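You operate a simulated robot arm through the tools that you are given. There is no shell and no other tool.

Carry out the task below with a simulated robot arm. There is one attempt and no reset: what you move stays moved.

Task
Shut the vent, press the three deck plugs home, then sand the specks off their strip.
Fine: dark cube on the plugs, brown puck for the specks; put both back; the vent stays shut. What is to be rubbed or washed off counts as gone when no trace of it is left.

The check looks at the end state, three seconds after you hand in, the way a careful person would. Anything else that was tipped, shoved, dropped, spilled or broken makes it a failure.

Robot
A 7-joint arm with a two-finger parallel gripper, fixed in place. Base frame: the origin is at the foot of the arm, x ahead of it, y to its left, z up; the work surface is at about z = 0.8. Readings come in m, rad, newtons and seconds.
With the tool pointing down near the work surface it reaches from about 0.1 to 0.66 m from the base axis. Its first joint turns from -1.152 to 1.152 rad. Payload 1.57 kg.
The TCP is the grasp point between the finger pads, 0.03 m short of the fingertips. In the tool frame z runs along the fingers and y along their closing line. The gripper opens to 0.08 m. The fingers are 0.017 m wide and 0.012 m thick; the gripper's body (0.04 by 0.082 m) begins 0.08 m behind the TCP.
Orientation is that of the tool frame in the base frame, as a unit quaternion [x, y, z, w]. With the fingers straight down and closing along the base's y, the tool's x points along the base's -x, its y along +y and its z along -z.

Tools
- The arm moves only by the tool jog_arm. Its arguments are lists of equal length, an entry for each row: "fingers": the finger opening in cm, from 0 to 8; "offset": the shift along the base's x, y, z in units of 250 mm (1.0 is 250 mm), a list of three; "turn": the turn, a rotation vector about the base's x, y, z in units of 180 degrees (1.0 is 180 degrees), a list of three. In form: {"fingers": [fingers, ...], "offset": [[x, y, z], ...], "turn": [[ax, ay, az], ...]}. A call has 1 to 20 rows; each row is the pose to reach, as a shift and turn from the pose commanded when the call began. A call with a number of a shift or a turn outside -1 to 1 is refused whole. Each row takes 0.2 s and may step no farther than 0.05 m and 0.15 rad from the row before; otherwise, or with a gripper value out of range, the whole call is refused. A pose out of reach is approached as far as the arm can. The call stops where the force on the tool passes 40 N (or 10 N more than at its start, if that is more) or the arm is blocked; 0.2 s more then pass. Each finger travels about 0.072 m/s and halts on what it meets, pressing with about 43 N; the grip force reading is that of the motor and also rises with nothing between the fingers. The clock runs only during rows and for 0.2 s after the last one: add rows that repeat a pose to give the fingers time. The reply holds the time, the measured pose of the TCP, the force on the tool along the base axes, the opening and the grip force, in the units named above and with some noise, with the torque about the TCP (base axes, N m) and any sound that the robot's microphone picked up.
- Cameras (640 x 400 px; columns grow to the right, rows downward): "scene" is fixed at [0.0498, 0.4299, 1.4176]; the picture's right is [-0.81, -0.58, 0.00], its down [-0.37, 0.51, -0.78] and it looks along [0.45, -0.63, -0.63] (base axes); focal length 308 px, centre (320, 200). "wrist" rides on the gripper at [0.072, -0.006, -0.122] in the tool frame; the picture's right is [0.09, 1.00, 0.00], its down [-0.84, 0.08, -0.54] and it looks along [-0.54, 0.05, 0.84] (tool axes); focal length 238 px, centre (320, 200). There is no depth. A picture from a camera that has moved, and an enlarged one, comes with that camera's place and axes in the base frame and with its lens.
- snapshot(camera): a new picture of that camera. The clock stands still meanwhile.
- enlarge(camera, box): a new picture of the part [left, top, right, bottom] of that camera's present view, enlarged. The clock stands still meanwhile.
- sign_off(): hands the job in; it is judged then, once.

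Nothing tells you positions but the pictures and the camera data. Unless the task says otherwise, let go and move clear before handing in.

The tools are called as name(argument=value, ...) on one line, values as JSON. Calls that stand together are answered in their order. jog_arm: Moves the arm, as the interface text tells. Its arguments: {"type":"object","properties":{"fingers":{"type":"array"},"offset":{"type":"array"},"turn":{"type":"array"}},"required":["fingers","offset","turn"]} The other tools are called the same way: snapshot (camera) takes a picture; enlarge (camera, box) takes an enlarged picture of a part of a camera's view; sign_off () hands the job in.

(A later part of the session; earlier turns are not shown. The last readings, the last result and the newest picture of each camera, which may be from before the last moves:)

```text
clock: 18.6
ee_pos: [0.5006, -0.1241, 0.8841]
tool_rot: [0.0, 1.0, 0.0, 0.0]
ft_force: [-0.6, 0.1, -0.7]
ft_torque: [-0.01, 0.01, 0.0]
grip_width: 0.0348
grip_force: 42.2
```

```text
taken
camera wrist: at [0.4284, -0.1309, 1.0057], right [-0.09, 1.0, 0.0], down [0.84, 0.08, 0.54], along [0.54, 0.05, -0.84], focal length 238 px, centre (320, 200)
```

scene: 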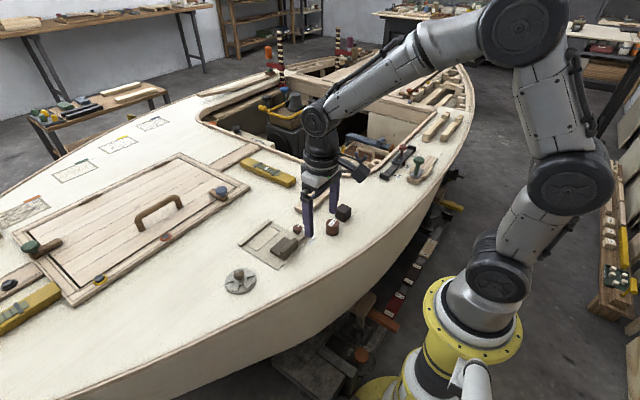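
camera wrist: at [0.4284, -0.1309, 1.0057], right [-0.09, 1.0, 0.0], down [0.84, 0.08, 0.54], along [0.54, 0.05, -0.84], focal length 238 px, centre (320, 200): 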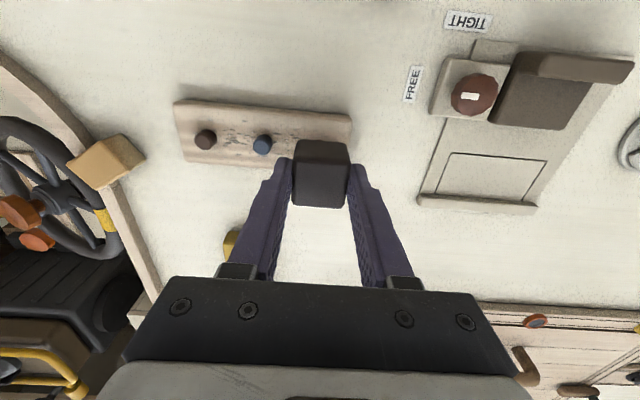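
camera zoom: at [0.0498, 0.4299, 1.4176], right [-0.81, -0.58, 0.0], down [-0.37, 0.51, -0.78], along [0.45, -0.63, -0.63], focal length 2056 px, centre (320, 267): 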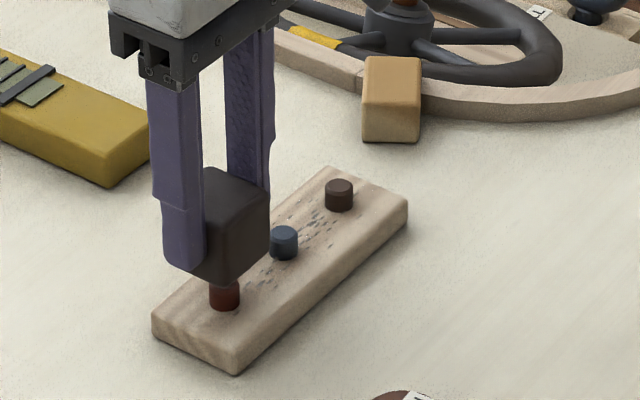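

The cube sits squarely above the red plug. I'll press down slowly and watch the force.

jog_arm(fingers=[0, 0, 0, 0, 0], offset=[[0, 0, -0.03], [0, 0, -0.05], [0, 0, -0.06], [0, 0, -0.07], [0, 0, -0.08]], turn=[[0, 0, 0], [0, 0, 0], [0, 0, 0], [0, 0, 0], [0, 0, 0]])

enlarge(camera="scene", box=[290, 180, 350, 225])

```text
clock: 19.8
ee_pos: [0.5029, -0.1254, 0.8642]
tool_rot: [-0.001, 1.0, -0.001, 0.001]
ft_force: [0.6, 2.0, 4.6]
ft_torque: [0.08, 0.0, 0.0]
grip_width: 0.0348
grip_force: 42.0
```

```text
8.89 times, centred on (320, 202) of scene
camera zoom: at [0.0497, 0.4299, 1.4176], right [-0.81, -0.58, 0.0], down [-0.37, 0.51, -0.78], along [0.45, -0.63, -0.63], focal length 2741 px, centre (320, 178)
```

zoom: 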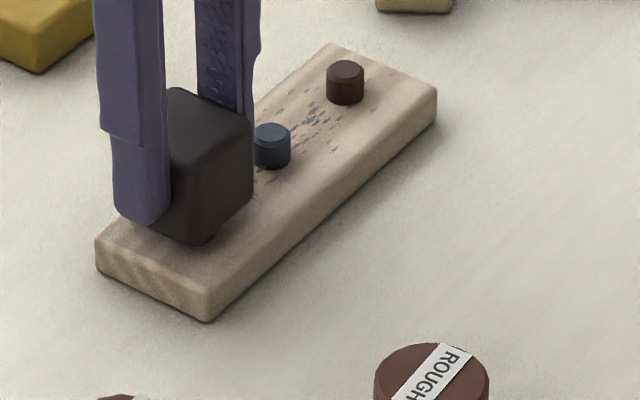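

Contact has begun at about 5 N. I'll keep pressing in small steps.

jog_arm(fingers=[0, 0, 0, 0], offset=[[0, 0, -0.008], [0, 0, -0.016], [0, 0, -0.024], [0, 0, -0.024]], turn=[[0, 0, 0], [0, 0, 0], [0, 0, 0], [0, 0, 0]])

enlarge(camera="scene", box=[290, 180, 350, 225])

```text
clock: 20.8
ee_pos: [0.5036, -0.1266, 0.86]
tool_rot: [0.0, 1.0, 0.0, 0.002]
ft_force: [1.4, -1.4, 6.0]
ft_torque: [-0.06, -0.01, -0.02]
grip_width: 0.0347
grip_force: 42.6
```

```text
8.89 times, centred on (320, 202) of scene
camera zoom: at [0.0497, 0.4299, 1.4176], right [-0.81, -0.58, 0.0], down [-0.37, 0.51, -0.78], along [0.45, -0.63, -0.63], focal length 2741 px, centre (320, 178)
```

zoom: 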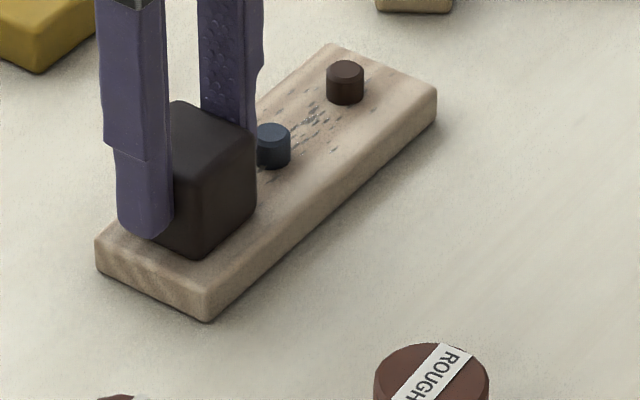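

The plug is going in at low force. I'll continue until the cube meets the strip and the force climbs.

jog_arm(fingers=[0, 0, 0, 0], offset=[[0, 0, -0.006], [0, 0, -0.012], [0, 0, -0.018], [0, 0, -0.018]], turn=[[0, 0, 0], [0, 0, 0], [0, 0, 0], [0, 0, 0]])

enlarge(camera="scene", box=[290, 180, 350, 225])

```text
clock: 21.8
ee_pos: [0.5031, -0.1253, 0.8568]
tool_rot: [0.0, 1.0, -0.001, 0.004]
ft_force: [-7.2, -3.8, 30.3]
ft_torque: [-0.04, 0.24, 0.02]
grip_width: 0.0345
grip_force: 41.7
```

```text
8.89 times, centred on (320, 202) of scene
camera zoom: at [0.0491, 0.4299, 1.4176], right [-0.81, -0.58, 0.0], down [-0.37, 0.51, -0.78], along [0.45, -0.63, -0.63], focal length 2741 px, centre (320, 178)
```

zoom: 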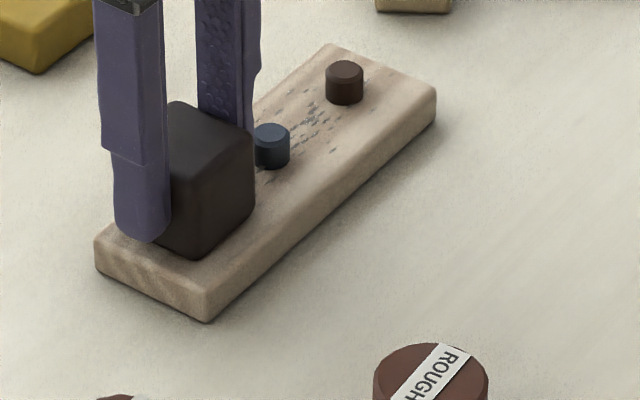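

The force rose to 30 N, so the cube is bearing on the strip. I'll lift, move over the blue plug, and check that the red one is flush.

jog_arm(fingers=[0, 0, 0, 0, 0, 0], offset=[[0, 0, 0.03], [0, 0, 0.08], [0, 0, 0.13], [0, -0.09, 0.13], [0, -0.179, 0.13], [0, -0.179, 0.13]], turn=[[0, 0, 0], [0, 0, 0], [0, 0, 0], [0, 0, 0], [0, 0, 0], [0, 0, 0]])

enlarge(camera="scene", box=[290, 180, 350, 225])

snapshot(camera="wrist")

```text
clock: 23.2
ee_pos: [0.5012, -0.1701, 0.885]
tool_rot: [-0.001, 1.0, 0.0, 0.0]
ft_force: [-0.7, -0.1, -0.2]
ft_torque: [0.02, 0.02, 0.0]
grip_width: 0.0347
grip_force: 41.9
```

```text
8.89 times, centred on (320, 202) of scene
camera zoom: at [0.0498, 0.4299, 1.4176], right [-0.81, -0.58, 0.0], down [-0.37, 0.51, -0.78], along [0.45, -0.63, -0.63], focal length 2741 px, centre (320, 178)
```

zoom: 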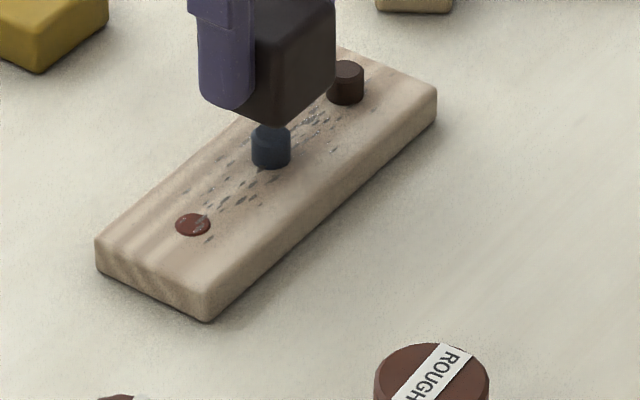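

```text
taken
camera wrist: at [0.4285, -0.178, 1.0063], right [-0.09, 1.0, 0.0], down [0.84, 0.08, 0.54], along [0.54, 0.05, -0.84], focal length 238 px, centre (320, 200)
```

wrist: 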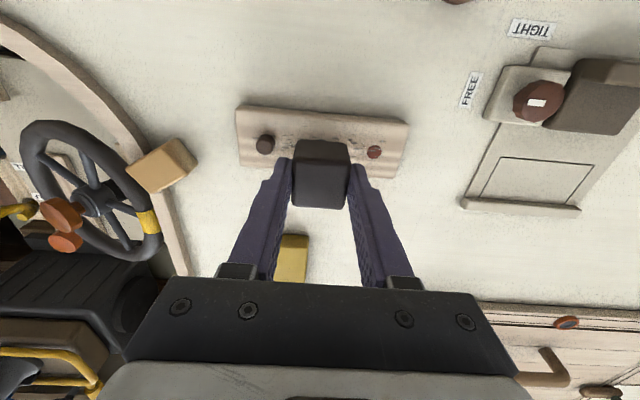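

The red plug is now flush, and the cube hangs above the blue one. I'll press it the same way.

jog_arm(fingers=[0, 0, 0, 0, 0, 0, 0, 0], offset=[[0, 0, -0.05], [0, 0, -0.075], [0, 0, -0.088], [0, 0, -0.1], [0, 0, -0.11], [0, 0, -0.12], [0, 0, -0.13], [0, 0, -0.13]], turn=[[0, 0, 0], [0, 0, 0], [0, 0, 0], [0, 0, 0], [0, 0, 0], [0, 0, 0], [0, 0, 0], [0, 0, 0]])

enlarge(camera="scene", box=[290, 180, 350, 225])

```text
clock: 25.0
ee_pos: [0.5016, -0.1699, 0.8569]
tool_rot: [0.0, 1.0, -0.001, 0.004]
ft_force: [-7.5, 4.2, 31.0]
ft_torque: [0.15, 0.14, -0.01]
grip_width: 0.0347
grip_force: 42.1
```

```text
8.89 times, centred on (320, 202) of scene
camera zoom: at [0.0491, 0.4301, 1.4175], right [-0.81, -0.58, 0.0], down [-0.37, 0.51, -0.78], along [0.45, -0.63, -0.63], focal length 2741 px, centre (320, 178)
```

zoom: 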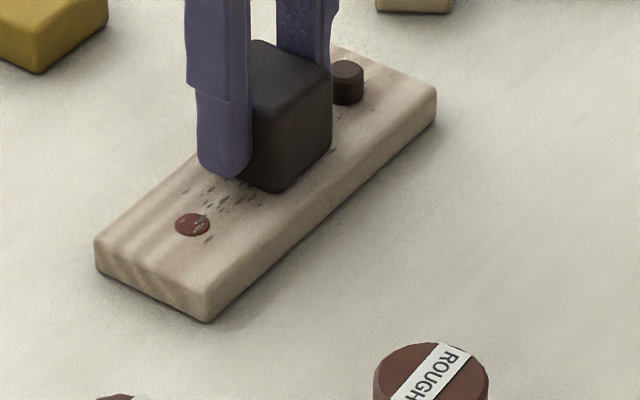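

The force again rose to 31 N with the cube bearing on the strip. I'll lift and move over the brown plug.

jog_arm(fingers=[0, 0, 0, 0, 0, 0], offset=[[0, 0, 0.03], [0, 0, 0.08], [0, 0, 0.13], [0, -0.09, 0.13], [0, -0.179, 0.13], [0, -0.179, 0.13]], turn=[[0, 0, 0], [0, 0, 0], [0, 0, 0], [0, 0, 0], [0, 0, 0], [0, 0, 0]])

enlarge(camera="scene", box=[290, 180, 350, 225])

snapshot(camera="wrist")

```text
clock: 26.4
ee_pos: [0.5003, -0.2154, 0.8855]
tool_rot: [0.0, 1.0, -0.001, 0.001]
ft_force: [0.9, 0.7, -0.5]
ft_torque: [0.01, 0.0, 0.02]
grip_width: 0.0349
grip_force: 42.0
```

```text
8.89 times, centred on (320, 202) of scene
camera zoom: at [0.0498, 0.4299, 1.4176], right [-0.81, -0.58, 0.0], down [-0.37, 0.51, -0.78], along [0.45, -0.63, -0.63], focal length 2741 px, centre (320, 178)
```

zoom: 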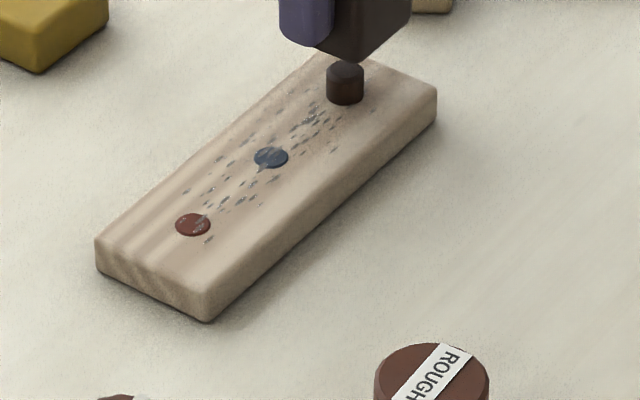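

```text
taken
camera wrist: at [0.4273, -0.2221, 1.0063], right [-0.09, 1.0, 0.0], down [0.84, 0.08, 0.54], along [0.54, 0.05, -0.84], focal length 238 px, centre (320, 200)
```

wrist: 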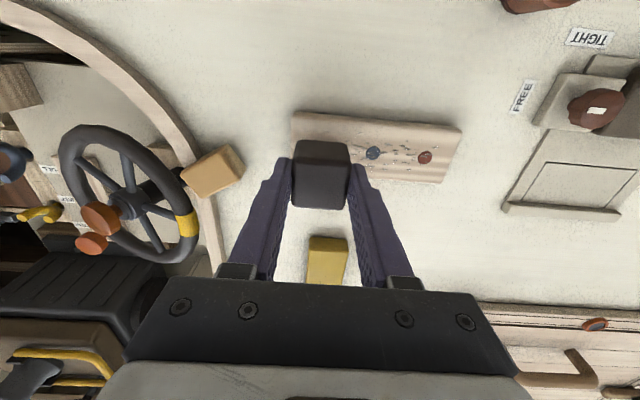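

The blue plug is flush too. Now the brown one.

jog_arm(fingers=[0, 0, 0, 0, 0, 0, 0, 0], offset=[[0, 0, -0.05], [0, 0, -0.075], [0, 0, -0.088], [0, 0, -0.1], [0, 0, -0.11], [0, 0, -0.12], [0, 0, -0.13], [0, 0, -0.13]], turn=[[0, 0, 0], [0, 0, 0], [0, 0, 0], [0, 0, 0], [0, 0, 0], [0, 0, 0], [0, 0, 0], [0, 0, 0]])

enlarge(camera="scene", box=[290, 180, 350, 225])

```text
clock: 28.2
ee_pos: [0.5011, -0.2145, 0.8561]
tool_rot: [0.0, 1.0, -0.001, 0.003]
ft_force: [-7.5, 1.8, 24.4]
ft_torque: [0.18, 0.1, 0.03]
grip_width: 0.0349
grip_force: 41.8
```

```text
8.89 times, centred on (320, 202) of scene
camera zoom: at [0.0492, 0.4301, 1.4175], right [-0.81, -0.58, 0.0], down [-0.37, 0.51, -0.78], along [0.45, -0.63, -0.63], focal length 2741 px, centre (320, 178)
```

zoom: 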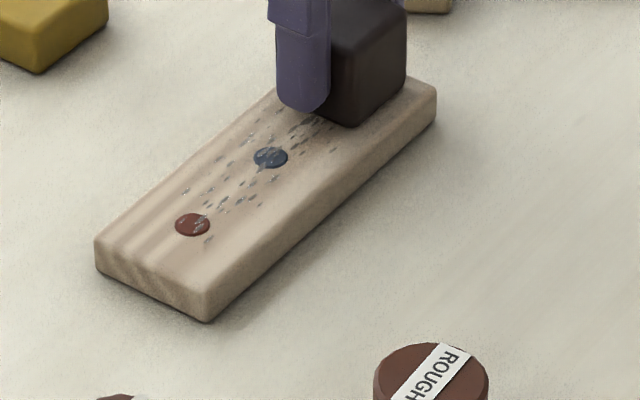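

The brown plug reads 24 N; I'll press one more millimetre for certainty, then lift clear and check all three.

jog_arm(fingers=[0, 0, 0, 0, 0, 0, 0, 0], offset=[[0, 0, -0.004], [0, 0, -0.004], [0, 0, 0.03], [0, 0, 0.09], [0, 0, 0.16], [-0.15, 0.07, 0.16], [-0.3, 0.14, 0.16], [-0.3, 0.14, 0.16]], turn=[[0, 0, 0], [0, 0, 0], [0, 0, 0], [0, 0, 0], [0, 0, 0], [0, 0, 0], [0, 0, 0], [0, 0, 0]])

enlarge(camera="scene", box=[290, 180, 350, 225])

enlarge(camera="wrist", box=[250, 150, 430, 270])

enlarge(camera="scene", box=[318, 170, 378, 215])

```text
clock: 30.0
ee_pos: [0.4258, -0.1792, 0.8916]
tool_rot: [-0.001, 1.0, 0.001, -0.001]
ft_force: [-0.6, -0.4, -0.7]
ft_torque: [0.02, 0.01, -0.02]
grip_width: 0.0348
grip_force: 42.2
```

```text
8.89 times, centred on (320, 202) of scene
camera zoom: at [0.0498, 0.4299, 1.4176], right [-0.81, -0.58, 0.0], down [-0.37, 0.51, -0.78], along [0.45, -0.63, -0.63], focal length 2741 px, centre (320, 178)
```

zoom: 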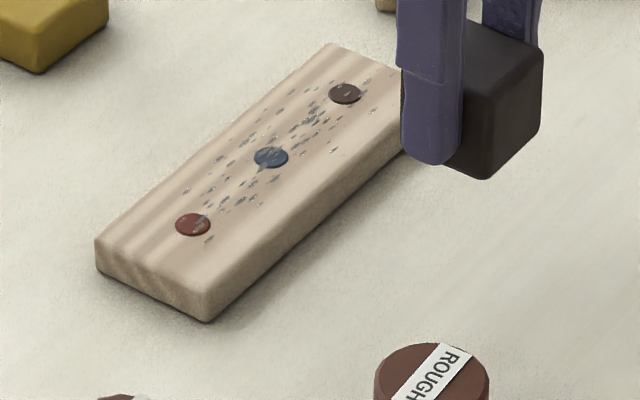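

```text
3.33 times, centred on (340, 210) of wrist
camera zoom: at [0.3518, -0.1864, 1.0127], right [-0.09, 1.0, 0.0], down [0.84, 0.08, 0.54], along [0.54, 0.05, -0.84], focal length 794 px, centre (253, 167)
```

zoom: 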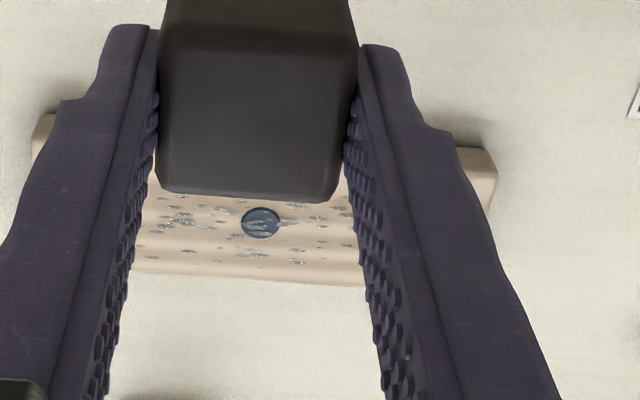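

```text
8.89 times, centred on (348, 192) of scene
camera zoom: at [0.0498, 0.4299, 1.4176], right [-0.81, -0.58, 0.0], down [-0.37, 0.51, -0.78], along [0.45, -0.63, -0.63], focal length 2741 px, centre (71, 267)
```

zoom: 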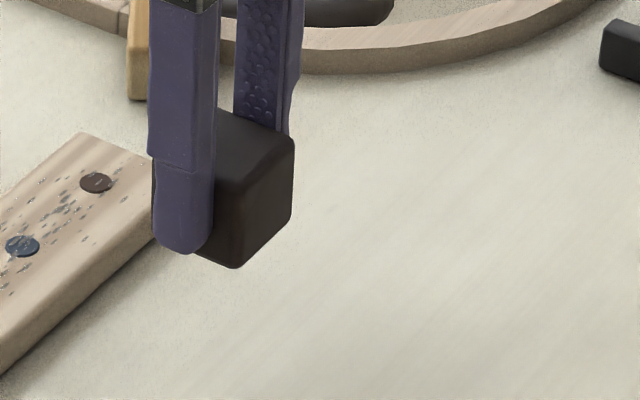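

All three plugs are flush with the strip. I'll return the cube to exactly where it came from.

jog_arm(fingers=[0, 0, 0, 0, 0, 0, 0], offset=[[-0.075, 0.04, 0], [-0.15, 0.08, 0], [-0.15, 0.08, -0.09], [-0.15, 0.08, -0.16], [-0.15, 0.08, -0.185], [-0.15, 0.08, -0.196], [-0.15, 0.08, -0.196]], turn=[[0, 0, 0], [0, 0, 0], [0, 0, 0], [0, 0, 0], [0, 0, 0], [0, 0, 0], [0, 0, 0]])

enlarge(camera="scene", box=[310, 185, 370, 230])

```text
clock: 31.6
ee_pos: [0.3888, -0.1583, 0.8443]
tool_rot: [0.0, 1.0, 0.0, 0.0]
ft_force: [-0.5, 0.0, -0.2]
ft_torque: [0.0, 0.04, 0.01]
grip_width: 0.035
grip_force: 42.2
```

```text
8.89 times, centred on (340, 208) of scene
camera zoom: at [0.0498, 0.4299, 1.4176], right [-0.81, -0.58, 0.0], down [-0.37, 0.51, -0.78], along [0.45, -0.63, -0.63], focal length 2741 px, centre (142, 133)
```

zoom: 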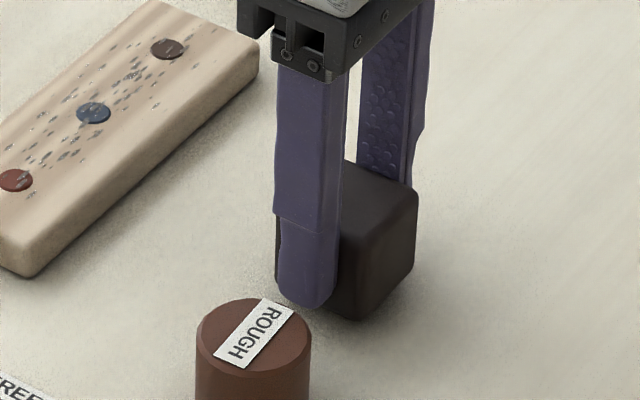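

The cube has crept up slightly in the grip, so its base hovers a couple of millimetres high. I'll lower in tiny steps until it touches.

jog_arm(fingers=[0, 0, 0], offset=[[0, 0, -0.003], [0, 0, -0.006], [0, 0, -0.006]], turn=[[0, 0, 0], [0, 0, 0], [0, 0, 0]])

enlarge(camera="scene", box=[310, 185, 370, 230])

```text
clock: 32.4
ee_pos: [0.3894, -0.1608, 0.8436]
tool_rot: [0.0, 1.0, 0.0, 0.001]
ft_force: [0.5, 0.7, -0.3]
ft_torque: [-0.02, 0.01, -0.01]
grip_width: 0.0346
grip_force: 42.0
```

```text
8.89 times, centred on (340, 208) of scene
camera zoom: at [0.0498, 0.4299, 1.4176], right [-0.81, -0.58, 0.0], down [-0.37, 0.51, -0.78], along [0.45, -0.63, -0.63], focal length 2741 px, centre (142, 133)
```

zoom: 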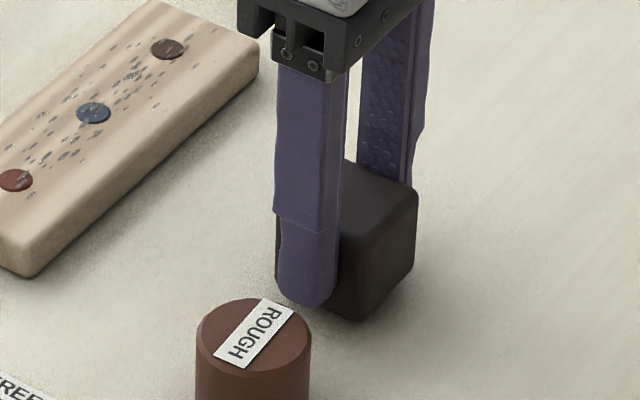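

jog_arm(fingers=[0, 0, 0, 0], offset=[[0, 0, -0.003], [0, 0, -0.006], [0, 0, -0.009], [0, 0, -0.009]], turn=[[0, 0, 0], [0, 0, 0], [0, 0, 0], [0, 0, 0]])

enlarge(camera="scene", box=[310, 185, 370, 230])

```text
clock: 33.4
ee_pos: [0.3887, -0.1604, 0.8414]
tool_rot: [0.0, 1.0, -0.001, 0.0]
ft_force: [0.1, 0.2, 0.0]
ft_torque: [0.0, 0.0, -0.05]
grip_width: 0.0347
grip_force: 42.4
```

```text
8.89 times, centred on (340, 208) of scene
camera zoom: at [0.0498, 0.4299, 1.4176], right [-0.81, -0.58, 0.0], down [-0.37, 0.51, -0.78], along [0.45, -0.63, -0.63], focal length 2741 px, centre (142, 133)
```

zoom: 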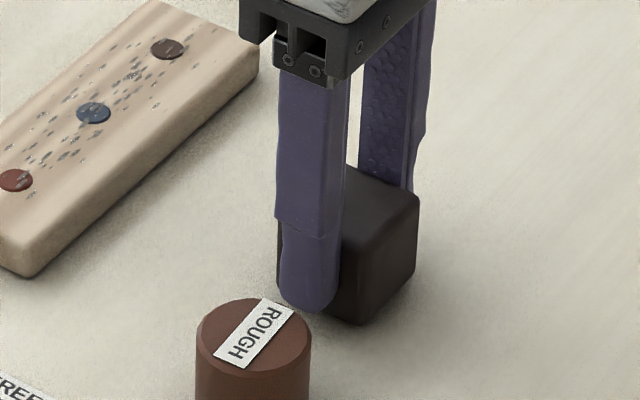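

Still no contact force; a bit lower yet.

jog_arm(fingers=[0, 0, 0, 0], offset=[[0, 0, -0.002], [0, 0, -0.004], [0, 0, -0.006], [0, 0, -0.006]], turn=[[0, 0, 0], [0, 0, 0], [0, 0, 0], [0, 0, 0]])

enlarge(camera="scene", box=[310, 185, 370, 230])

```text
clock: 34.4
ee_pos: [0.3895, -0.1603, 0.8386]
tool_rot: [0.001, 1.0, -0.002, 0.001]
ft_force: [-2.8, 3.2, 9.9]
ft_torque: [0.13, -0.12, 0.02]
grip_width: 0.0349
grip_force: 42.2
```

```text
8.89 times, centred on (340, 208) of scene
camera zoom: at [0.0496, 0.43, 1.4175], right [-0.81, -0.58, 0.0], down [-0.37, 0.51, -0.78], along [0.45, -0.63, -0.63], focal length 2741 px, centre (142, 133)
```

zoom: 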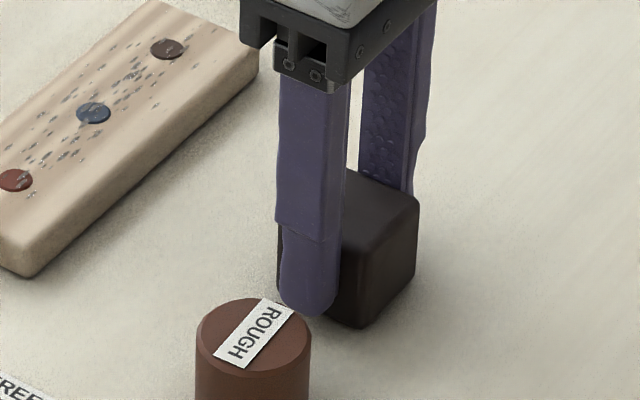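

The cube is resting on the deck in its old place. I'll ease the load, open, and rise clear.

jog_arm(fingers=[0, 5.5, 5.5, 5.5, 5.5, 5.5, 5.5], offset=[[0, 0, 0.003], [0, 0, 0.003], [0, 0, 0.003], [0, 0, 0.06], [0, 0, 0.18], [0, 0, 0.3], [-0.12, 0.05, 0.3]], turn=[[0, 0, 0], [0, 0, 0], [0, 0, 0], [0, 0, 0], [0, 0, 0], [0, 0, 0], [0, 0, 0]])

enlarge(camera="scene", box=[318, 196, 358, 226])

enlarge(camera="scene", box=[290, 180, 370, 240])

snapshot(camera="wrist")

```text
clock: 36.0
ee_pos: [0.3589, -0.1466, 0.9138]
tool_rot: [0.001, 1.0, 0.0, 0.0]
ft_force: [0.6, -0.4, 0.4]
ft_torque: [0.04, 0.01, 0.01]
grip_width: 0.0553
grip_force: 0.1
```

```text
13.33 times, centred on (338, 211) of scene
camera zoom: at [0.0498, 0.4299, 1.4176], right [-0.81, -0.58, 0.0], down [-0.37, 0.51, -0.78], along [0.45, -0.63, -0.63], focal length 4111 px, centre (80, 53)
```

zoom: 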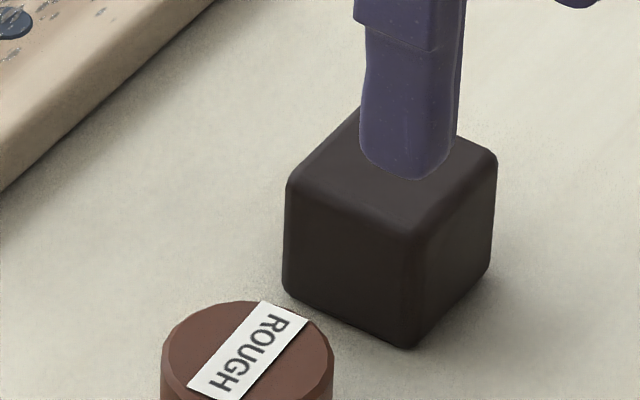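

```text
6.67 times, centred on (330, 210) of scene
camera zoom: at [0.0498, 0.4299, 1.4176], right [-0.81, -0.58, 0.0], down [-0.37, 0.51, -0.78], along [0.45, -0.63, -0.63], focal length 2056 px, centre (253, 133)
```

zoom: 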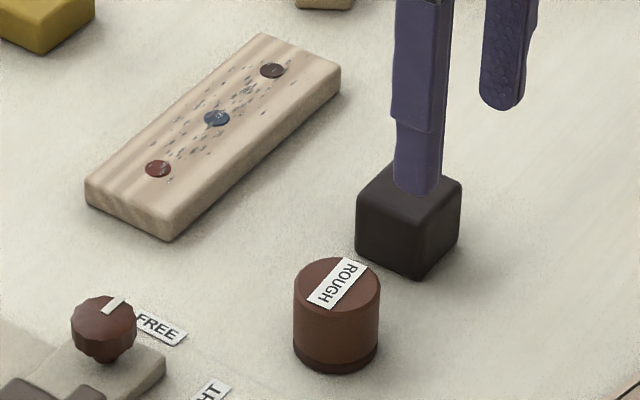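

```text
taken
camera wrist: at [0.2859, -0.1539, 1.0349], right [-0.09, 1.0, 0.0], down [0.84, 0.08, 0.54], along [0.54, 0.05, -0.84], focal length 238 px, centre (320, 200)
```

wrist: 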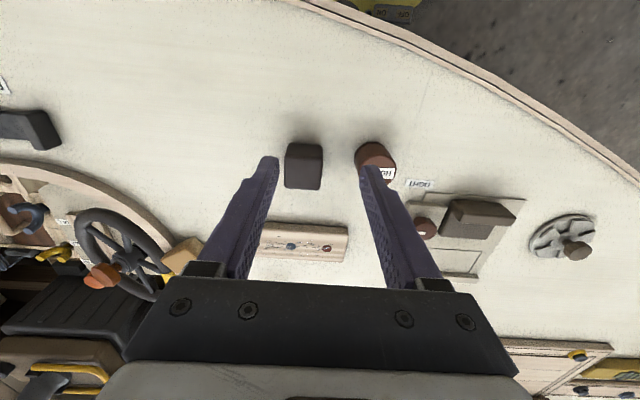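

The cube matches its original outline. Next I'll hover over the brown puck to line up the grip.

jog_arm(fingers=[5.5, 5.5, 5.5, 5.5], offset=[[0.03, 0.11, 0], [0.094, 0.228, -0.03], [0.094, 0.228, -0.11], [0.094, 0.228, -0.11]], turn=[[0, 0, 0], [0, 0, 0], [0, 0, 0], [0, 0, 0]])

snapshot(camera="wrist")

enlarge(camera="wrist", box=[264, 110, 376, 180])

enlarge(camera="scene", box=[300, 190, 370, 245])

```text
clock: 37.0
ee_pos: [0.3807, -0.0876, 0.8839]
tool_rot: [0.0, 1.0, 0.0, -0.001]
ft_force: [0.1, 1.5, -0.8]
ft_torque: [-0.01, 0.01, -0.02]
grip_width: 0.055
grip_force: 0.1
```

```text
taken
camera wrist: at [0.3078, -0.095, 1.0063], right [-0.09, 1.0, 0.0], down [0.84, 0.08, 0.54], along [0.54, 0.05, -0.84], focal length 238 px, centre (320, 200)
```

wrist: 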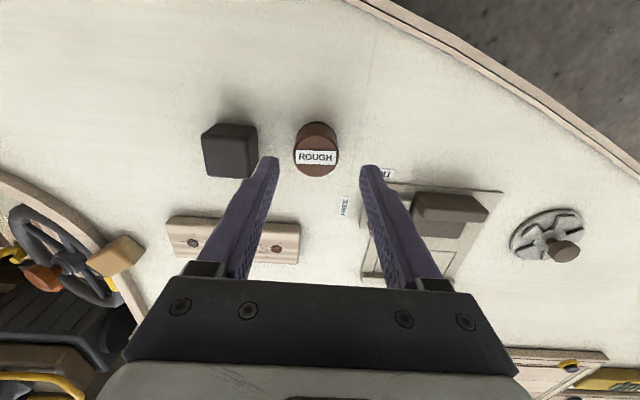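

```text
5.71 times, centred on (320, 145) of wrist
camera zoom: at [0.3078, -0.095, 1.0063], right [-0.09, 1.0, 0.0], down [0.84, 0.08, 0.54], along [0.54, 0.05, -0.84], focal length 1362 px, centre (320, 514)
```

zoom: 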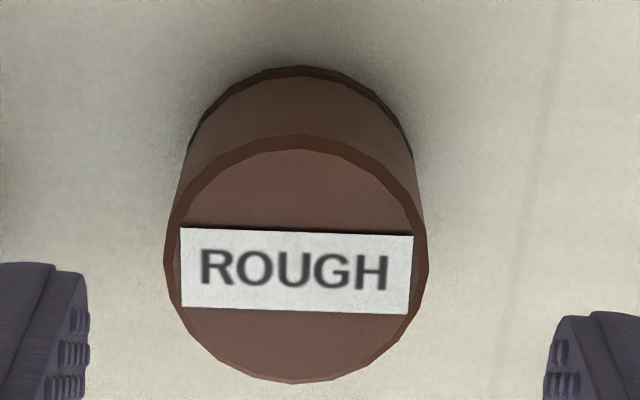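

```text
7.27 times, centred on (335, 218) of scene
camera zoom: at [0.0498, 0.4299, 1.4176], right [-0.81, -0.58, 0.0], down [-0.37, 0.51, -0.78], along [0.45, -0.63, -0.63], focal length 2242 px, centre (211, 73)
```

zoom: 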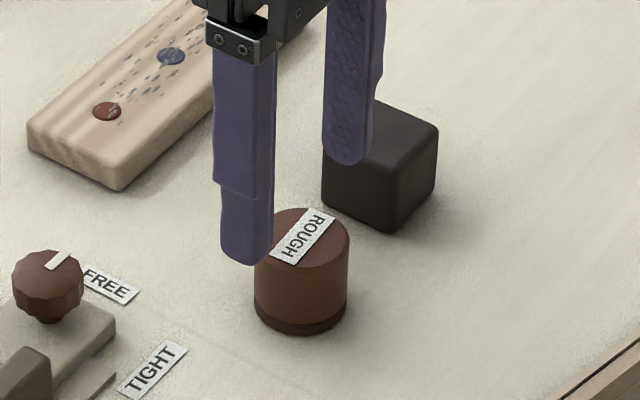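

The puck lies about 3 mm toward -y of the finger centre line. I'll correct for that, lower around it, and grip.

jog_arm(fingers=[5, 5, 5, 5], offset=[[0, -0.012, 0], [0, -0.012, -0.06], [0, -0.012, -0.12], [0, -0.012, -0.172]], turn=[[0, 0, 0], [0, 0, 0], [0, 0, 0], [0, 0, 0]])

snapshot(camera="wrist")

enlarge(camera="scene", box=[300, 190, 370, 245])

```text
clock: 38.0
ee_pos: [0.382, -0.0937, 0.8426]
tool_rot: [0.0, 1.0, 0.0, 0.0]
ft_force: [-0.1, 0.0, -0.1]
ft_torque: [0.01, 0.0, 0.0]
grip_width: 0.0501
grip_force: 0.0
```

```text
taken
camera wrist: at [0.3094, -0.1002, 0.9645], right [-0.09, 1.0, 0.0], down [0.84, 0.08, 0.54], along [0.54, 0.05, -0.84], focal length 238 px, centre (320, 200)
```

wrist: 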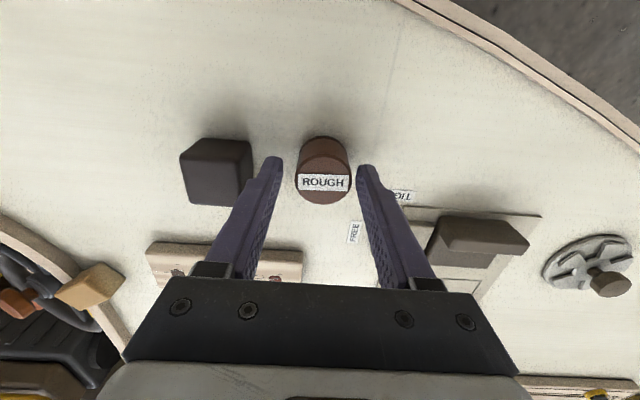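

```text
7.27 times, centred on (335, 218) of scene
camera zoom: at [0.0498, 0.4299, 1.4176], right [-0.81, -0.58, 0.0], down [-0.37, 0.51, -0.78], along [0.45, -0.63, -0.63], focal length 2242 px, centre (211, 73)
```

zoom: 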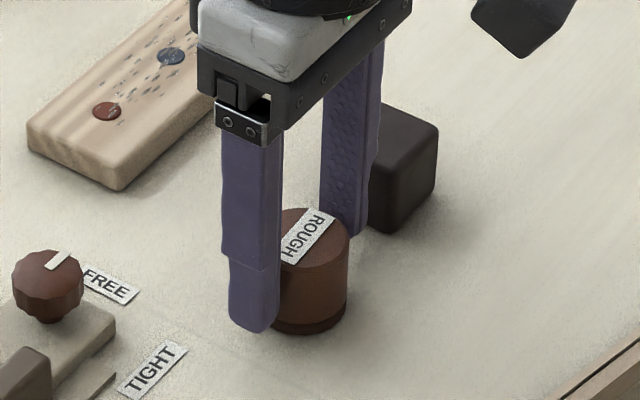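

The fingers straddle the puck clear of the cube. I'll zoom in to check centring before closing, so the puck is not dragged.

enlarge(camera="wrist", box=[264, 130, 376, 200])

```text
5.71 times, centred on (320, 165) of wrist
camera zoom: at [0.3094, -0.1002, 0.9645], right [-0.09, 1.0, 0.0], down [0.84, 0.08, 0.54], along [0.54, 0.05, -0.84], focal length 1362 px, centre (320, 400)
```

zoom: 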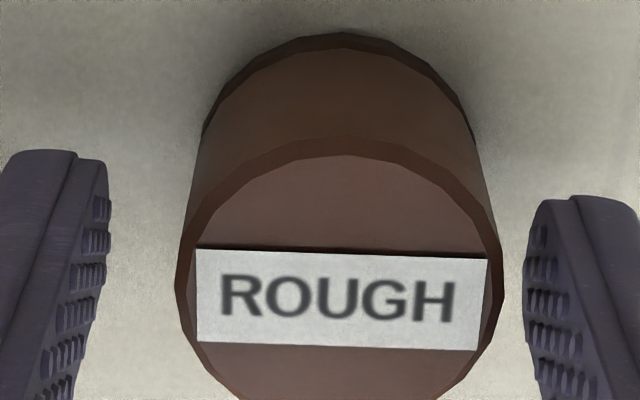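

The puck is now about 2 mm to the +y side, so I'll shift by that and close on it.

jog_arm(fingers=[5, 5, 0, 0, 0, 0], offset=[[0, 0.009, 0], [0, 0.009, 0], [0, 0.009, 0], [0, 0.009, 0], [0, 0.009, 0], [0, 0.009, 0]], turn=[[0, 0, 0], [0, 0, 0], [0, 0, 0], [0, 0, 0], [0, 0, 0], [0, 0, 0]])

enlarge(camera="wrist", box=[264, 130, 376, 200])

enlarge(camera="scene", box=[300, 190, 370, 245])

```text
clock: 39.4
ee_pos: [0.3834, -0.0903, 0.8432]
tool_rot: [0.0, 1.0, 0.0, 0.0]
ft_force: [0.1, 0.2, -0.4]
ft_torque: [0.02, -0.01, -0.02]
grip_width: 0.0341
grip_force: 41.1
```

```text
5.71 times, centred on (320, 165) of wrist
camera zoom: at [0.3095, -0.0985, 0.9642], right [-0.09, 1.0, 0.0], down [0.84, 0.08, 0.54], along [0.54, 0.05, -0.84], focal length 1362 px, centre (320, 400)
```

zoom: 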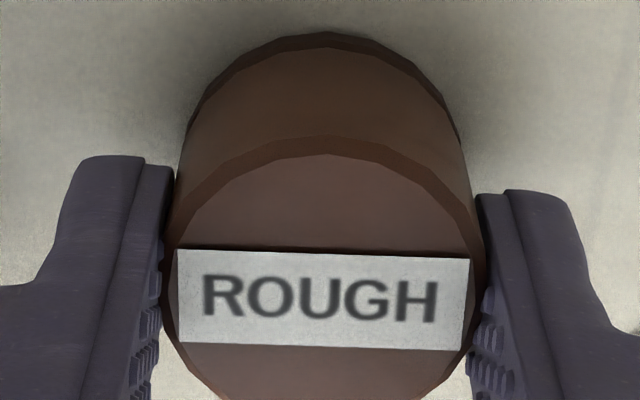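

```text
7.27 times, centred on (335, 218) of scene
camera zoom: at [0.0498, 0.4299, 1.4176], right [-0.81, -0.58, 0.0], down [-0.37, 0.51, -0.78], along [0.45, -0.63, -0.63], focal length 2242 px, centre (211, 73)
```

zoom: 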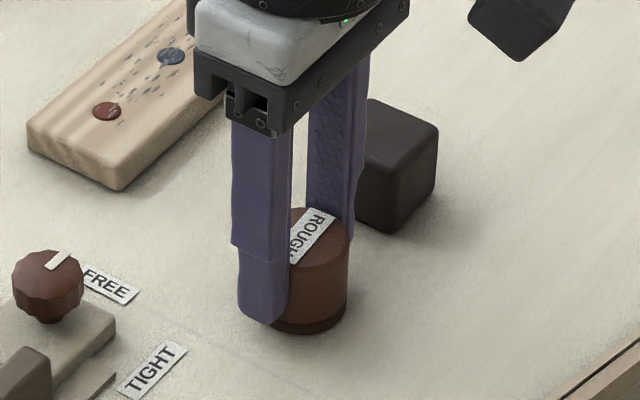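

The puck is gripped in place without having moved. I'll lift it and carry it over the red end of the strip.

jog_arm(fingers=[0, 0, 0, 0, 0, 0, 0], offset=[[0, 0, 0.1], [0, 0, 0.2], [0.17, -0.045, 0.2], [0.34, -0.09, 0.2], [0.474, -0.131, 0.2], [0.474, -0.131, 0.12], [0.474, -0.131, 0.08]], turn=[[0, 0, 0], [0, 0, 0], [0, 0, 0], [0, 0, 0], [0, 0, 0], [0, 0, 0], [0, 0, 0]])

enlarge(camera="scene", box=[290, 180, 350, 225])

snapshot(camera="wrist")

```text
clock: 41.0
ee_pos: [0.5035, -0.1231, 0.8607]
tool_rot: [0.0, 1.0, 0.0, 0.0]
ft_force: [0.2, 0.3, -0.2]
ft_torque: [-0.02, -0.02, -0.02]
grip_width: 0.0342
grip_force: 41.3
```

```text
8.89 times, centred on (320, 202) of scene
camera zoom: at [0.0498, 0.4299, 1.4176], right [-0.81, -0.58, 0.0], down [-0.37, 0.51, -0.78], along [0.45, -0.63, -0.63], focal length 2741 px, centre (320, 178)
```

zoom: 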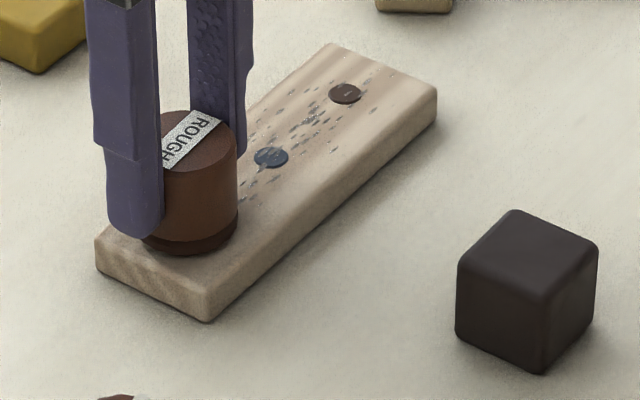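

```text
taken
camera wrist: at [0.4303, -0.1294, 0.9821], right [-0.09, 1.0, 0.0], down [0.84, 0.08, 0.54], along [0.54, 0.05, -0.84], focal length 238 px, centre (320, 200)
```

wrist: 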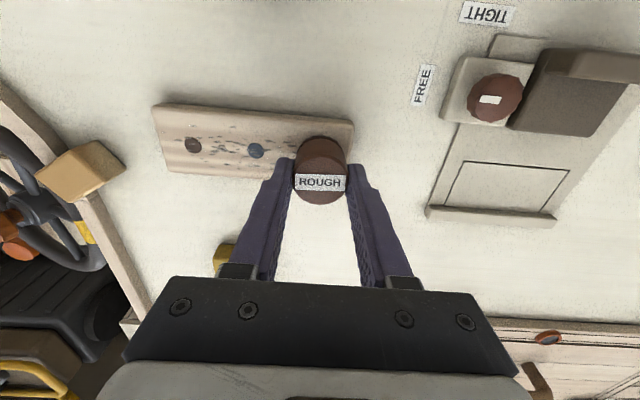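

The puck hovers just above the red end of the strip. I'll lower until it bears with a light force.

jog_arm(fingers=[0, 0, 0, 0], offset=[[0, 0, -0.016], [0, 0, -0.024], [0, 0, -0.032], [0, 0, -0.032]], turn=[[0, 0, 0], [0, 0, 0], [0, 0, 0], [0, 0, 0]])

```text
clock: 42.0
ee_pos: [0.5044, -0.123, 0.8562]
tool_rot: [0.0, 1.0, 0.0, 0.005]
ft_force: [-1.0, 7.6, 26.9]
ft_torque: [0.44, 0.31, -0.1]
grip_width: 0.0341
grip_force: 41.8
```

That is 27 N already, more than needed. I'll back off about 1.5 mm and make a first stroke along the strip's centre.

jog_arm(fingers=[0, 0, 0, 0, 0, 0, 0, 0, 0, 0], offset=[[0, 0, 0.006], [0, -0.05, 0.006], [0, -0.1, 0.006], [0, -0.15, 0.006], [0, -0.2, 0.006], [0, -0.25, 0.006], [0, -0.3, 0.006], [0, -0.35, 0.006], [0, -0.39, 0.006], [0, -0.39, 0.006]], turn=[[0, 0, 0], [0, 0, 0], [0, 0, 0], [0, 0, 0], [0, 0, 0], [0, 0, 0], [0, 0, 0], [0, 0, 0], [0, 0, 0], [0, 0, 0]])

enlarge(camera="scene", box=[290, 180, 350, 225])

```text
clock: 44.2
ee_pos: [0.5011, -0.2222, 0.8572]
tool_rot: [0.001, 1.0, -0.001, 0.0]
ft_force: [0.2, 0.1, -1.1]
ft_torque: [0.0, 0.02, 0.0]
grip_width: 0.0342
grip_force: 40.9
```

```text
8.89 times, centred on (320, 202) of scene
camera zoom: at [0.0498, 0.4299, 1.4176], right [-0.81, -0.58, 0.0], down [-0.37, 0.51, -0.78], along [0.45, -0.63, -0.63], focal length 2741 px, centre (320, 178)
```

zoom: 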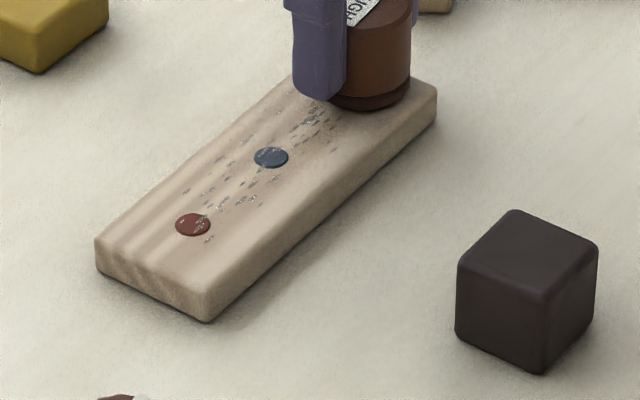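

The puck was riding just clear, so that stroke did nothing. I'll lower to re-establish contact and stroke back.

jog_arm(fingers=[0, 0, 0], offset=[[0, 0, -0.003], [0, 0, -0.006], [0, 0, -0.006]], turn=[[0, 0, 0], [0, 0, 0], [0, 0, 0]])

```text
clock: 45.0
ee_pos: [0.5001, -0.2207, 0.8554]
tool_rot: [0.0, 1.0, -0.001, 0.0]
ft_force: [0.6, 0.7, 1.1]
ft_torque: [0.07, -0.03, 0.0]
grip_width: 0.0338
grip_force: 42.0
```

jog_arm(fingers=[0, 0, 0, 0], offset=[[0, 0, -0.002], [0, 0, -0.004], [0, 0, -0.006], [0, 0, -0.006]], turn=[[0, 0, 0], [0, 0, 0], [0, 0, 0], [0, 0, 0]])

```text
clock: 46.0
ee_pos: [0.5007, -0.2223, 0.8553]
tool_rot: [0.0, 1.0, -0.001, 0.002]
ft_force: [-3.9, -0.8, 11.6]
ft_torque: [0.07, 0.19, -0.04]
grip_width: 0.0339
grip_force: 41.4
```

Now it bears with about 12 N. I'll stroke back along the centre at this height.

jog_arm(fingers=[0, 0, 0, 0, 0, 0, 0, 0, 0], offset=[[0, 0.05, 0], [0, 0.1, 0], [0, 0.15, 0], [0, 0.2, 0], [0, 0.25, 0], [0, 0.3, 0], [0, 0.35, 0], [0, 0.4, 0], [0, 0.4, 0]], turn=[[0, 0, 0], [0, 0, 0], [0, 0, 0], [0, 0, 0], [0, 0, 0], [0, 0, 0], [0, 0, 0], [0, 0, 0], [0, 0, 0]])

enlarge(camera="scene", box=[290, 180, 350, 225])

```text
clock: 48.0
ee_pos: [0.4984, -0.1225, 0.8538]
tool_rot: [0.0, 1.0, 0.0, -0.001]
ft_force: [-0.2, 0.3, -0.3]
ft_torque: [-0.01, 0.02, 0.03]
grip_width: 0.0338
grip_force: 41.6
```

```text
8.89 times, centred on (320, 202) of scene
camera zoom: at [0.0498, 0.4299, 1.4176], right [-0.81, -0.58, 0.0], down [-0.37, 0.51, -0.78], along [0.45, -0.63, -0.63], focal length 2741 px, centre (320, 178)
```

zoom: 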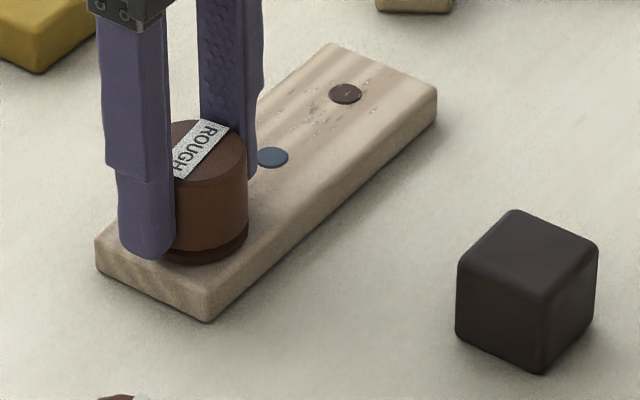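

The specks are already fading on the stroked lane, though the puck creeps up in the grip as it rubs. I'll move to the far lane, re-establish contact, and stroke with a gentle gradual descent.

jog_arm(fingers=[0, 0, 0], offset=[[0.038, 0, 0], [0.038, 0, -0.004], [0.038, 0, -0.004]], turn=[[0, 0, 0], [0, 0, 0], [0, 0, 0]])

```text
clock: 48.8
ee_pos: [0.5106, -0.1226, 0.8539]
tool_rot: [0.0, 1.0, 0.0, 0.001]
ft_force: [-1.0, -0.6, 0.5]
ft_torque: [-0.01, -0.03, 0.01]
grip_width: 0.0337
grip_force: 41.5
```

jog_arm(fingers=[0, 0, 0], offset=[[0, 0, -0.003], [0, 0, -0.006], [0, 0, -0.006]], turn=[[0, 0, 0], [0, 0, 0], [0, 0, 0]])

```text
clock: 49.6
ee_pos: [0.5112, -0.123, 0.8522]
tool_rot: [0.0, 1.0, -0.001, 0.003]
ft_force: [-2.6, -2.8, 15.4]
ft_torque: [-0.04, 0.26, -0.04]
grip_width: 0.0336
grip_force: 41.4
```

About 15 N now. Stroking the far lane.

jog_arm(fingers=[0, 0, 0, 0, 0, 0, 0, 0, 0], offset=[[0, -0.05, 0], [0, -0.1, 0], [0, -0.15, -0.001], [0, -0.2, -0.002], [0, -0.25, -0.003], [0, -0.3, -0.004], [0, -0.35, -0.005], [0, -0.4, -0.006], [0, -0.4, -0.006]], turn=[[0, 0, 0], [0, 0, 0], [0, 0, 0], [0, 0, 0], [0, 0, 0], [0, 0, 0], [0, 0, 0], [0, 0, 0], [0, 0, 0]])

enlarge(camera="scene", box=[290, 180, 350, 225])

```text
clock: 51.6
ee_pos: [0.5119, -0.2207, 0.8508]
tool_rot: [0.0, 1.0, 0.0, 0.001]
ft_force: [0.9, 8.3, 23.1]
ft_torque: [0.32, 0.09, -0.04]
grip_width: 0.0342
grip_force: 41.8
```

```text
8.89 times, centred on (320, 202) of scene
camera zoom: at [0.0494, 0.4302, 1.4175], right [-0.81, -0.58, 0.0], down [-0.37, 0.51, -0.78], along [0.45, -0.63, -0.63], focal length 2741 px, centre (320, 178)
```

zoom: 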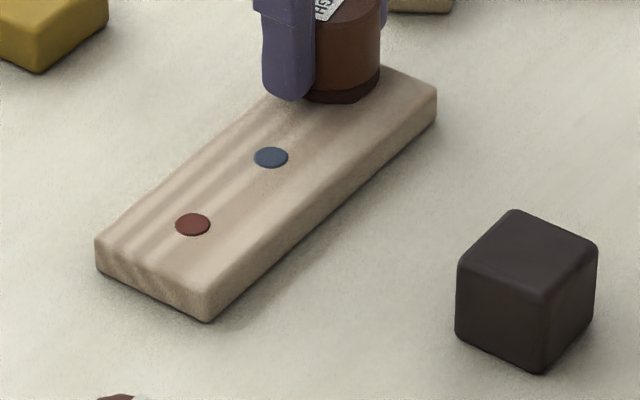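

The strip looks nearly clean. Next I'll rub the near lane on the way back.

jog_arm(fingers=[0, 0, 0, 0, 0, 0, 0, 0, 0, 0, 0], offset=[[-0.036, 0, 0.001], [-0.072, 0, 0.001], [-0.072, 0.05, 0.0], [-0.072, 0.1, 0], [-0.072, 0.15, -0.001], [-0.072, 0.2, -0.002], [-0.072, 0.25, -0.003], [-0.072, 0.3, -0.004], [-0.072, 0.35, -0.005], [-0.072, 0.4, -0.006], [-0.072, 0.4, -0.006]], turn=[[0, 0, 0], [0, 0, 0], [0, 0, 0], [0, 0, 0], [0, 0, 0], [0, 0, 0], [0, 0, 0], [0, 0, 0], [0, 0, 0], [0, 0, 0], [0, 0, 0]])

enlarge(camera="scene", box=[290, 180, 350, 225])

```text
clock: 54.0
ee_pos: [0.4966, -0.1228, 0.8516]
tool_rot: [0.0, 1.0, -0.001, 0.005]
ft_force: [-1.6, -11.1, 31.6]
ft_torque: [-0.25, 0.35, 0.11]
grip_width: 0.0338
grip_force: 41.3
```

```text
8.89 times, centred on (320, 202) of scene
camera zoom: at [0.0492, 0.4298, 1.4176], right [-0.81, -0.58, 0.0], down [-0.37, 0.51, -0.78], along [0.45, -0.63, -0.63], focal length 2741 px, centre (320, 178)
```

zoom: 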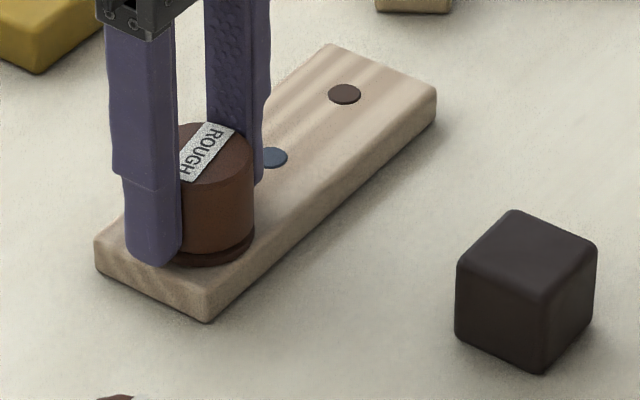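

The strip appears clean. I'll lift off and inspect it closely from both cameras.

jog_arm(fingers=[0, 0, 0, 0, 0, 0, 0], offset=[[0, 0, 0.03], [0, 0, 0.12], [0, 0, 0.28], [-0.15, 0.02, 0.38], [-0.3, 0.02, 0.4], [-0.45, 0.02, 0.4], [-0.45, 0.02, 0.4]], turn=[[0, 0, 0], [0, 0, 0], [0, 0, 0], [0, 0, 0], [0, 0, 0], [0, 0, 0], [0, 0, 0]])

enlarge(camera="scene", box=[298, 184, 346, 216])

snapshot(camera="wrist")

```text
clock: 55.6
ee_pos: [0.3797, -0.1174, 0.9441]
tool_rot: [-0.001, 1.0, 0.0, -0.001]
ft_force: [-0.5, 0.0, -1.0]
ft_torque: [0.03, -0.03, 0.0]
grip_width: 0.0342
grip_force: 41.8
```

```text
12.50 times, centred on (322, 200) of scene
camera zoom: at [0.0498, 0.4299, 1.4176], right [-0.81, -0.58, 0.0], down [-0.37, 0.51, -0.78], along [0.45, -0.63, -0.63], focal length 3854 px, centre (295, 200)
```

zoom: 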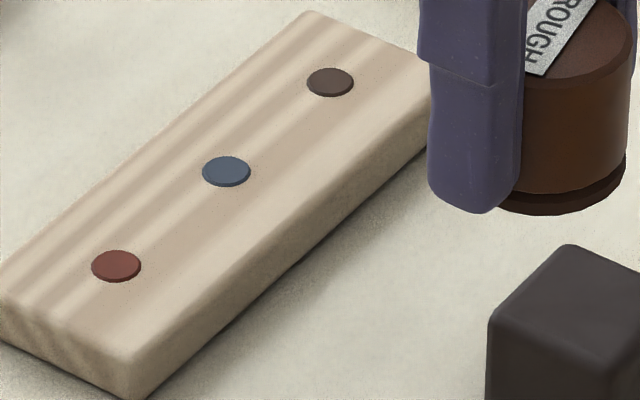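

```text
taken
camera wrist: at [0.3072, -0.1245, 1.0659], right [-0.09, 1.0, 0.0], down [0.84, 0.08, 0.54], along [0.54, 0.05, -0.84], focal length 238 px, centre (320, 200)
```

wrist: 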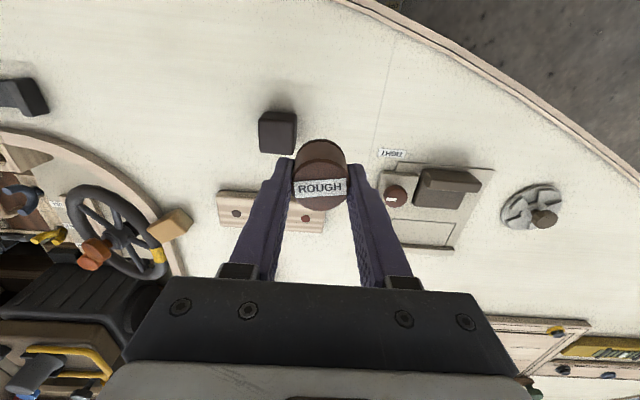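

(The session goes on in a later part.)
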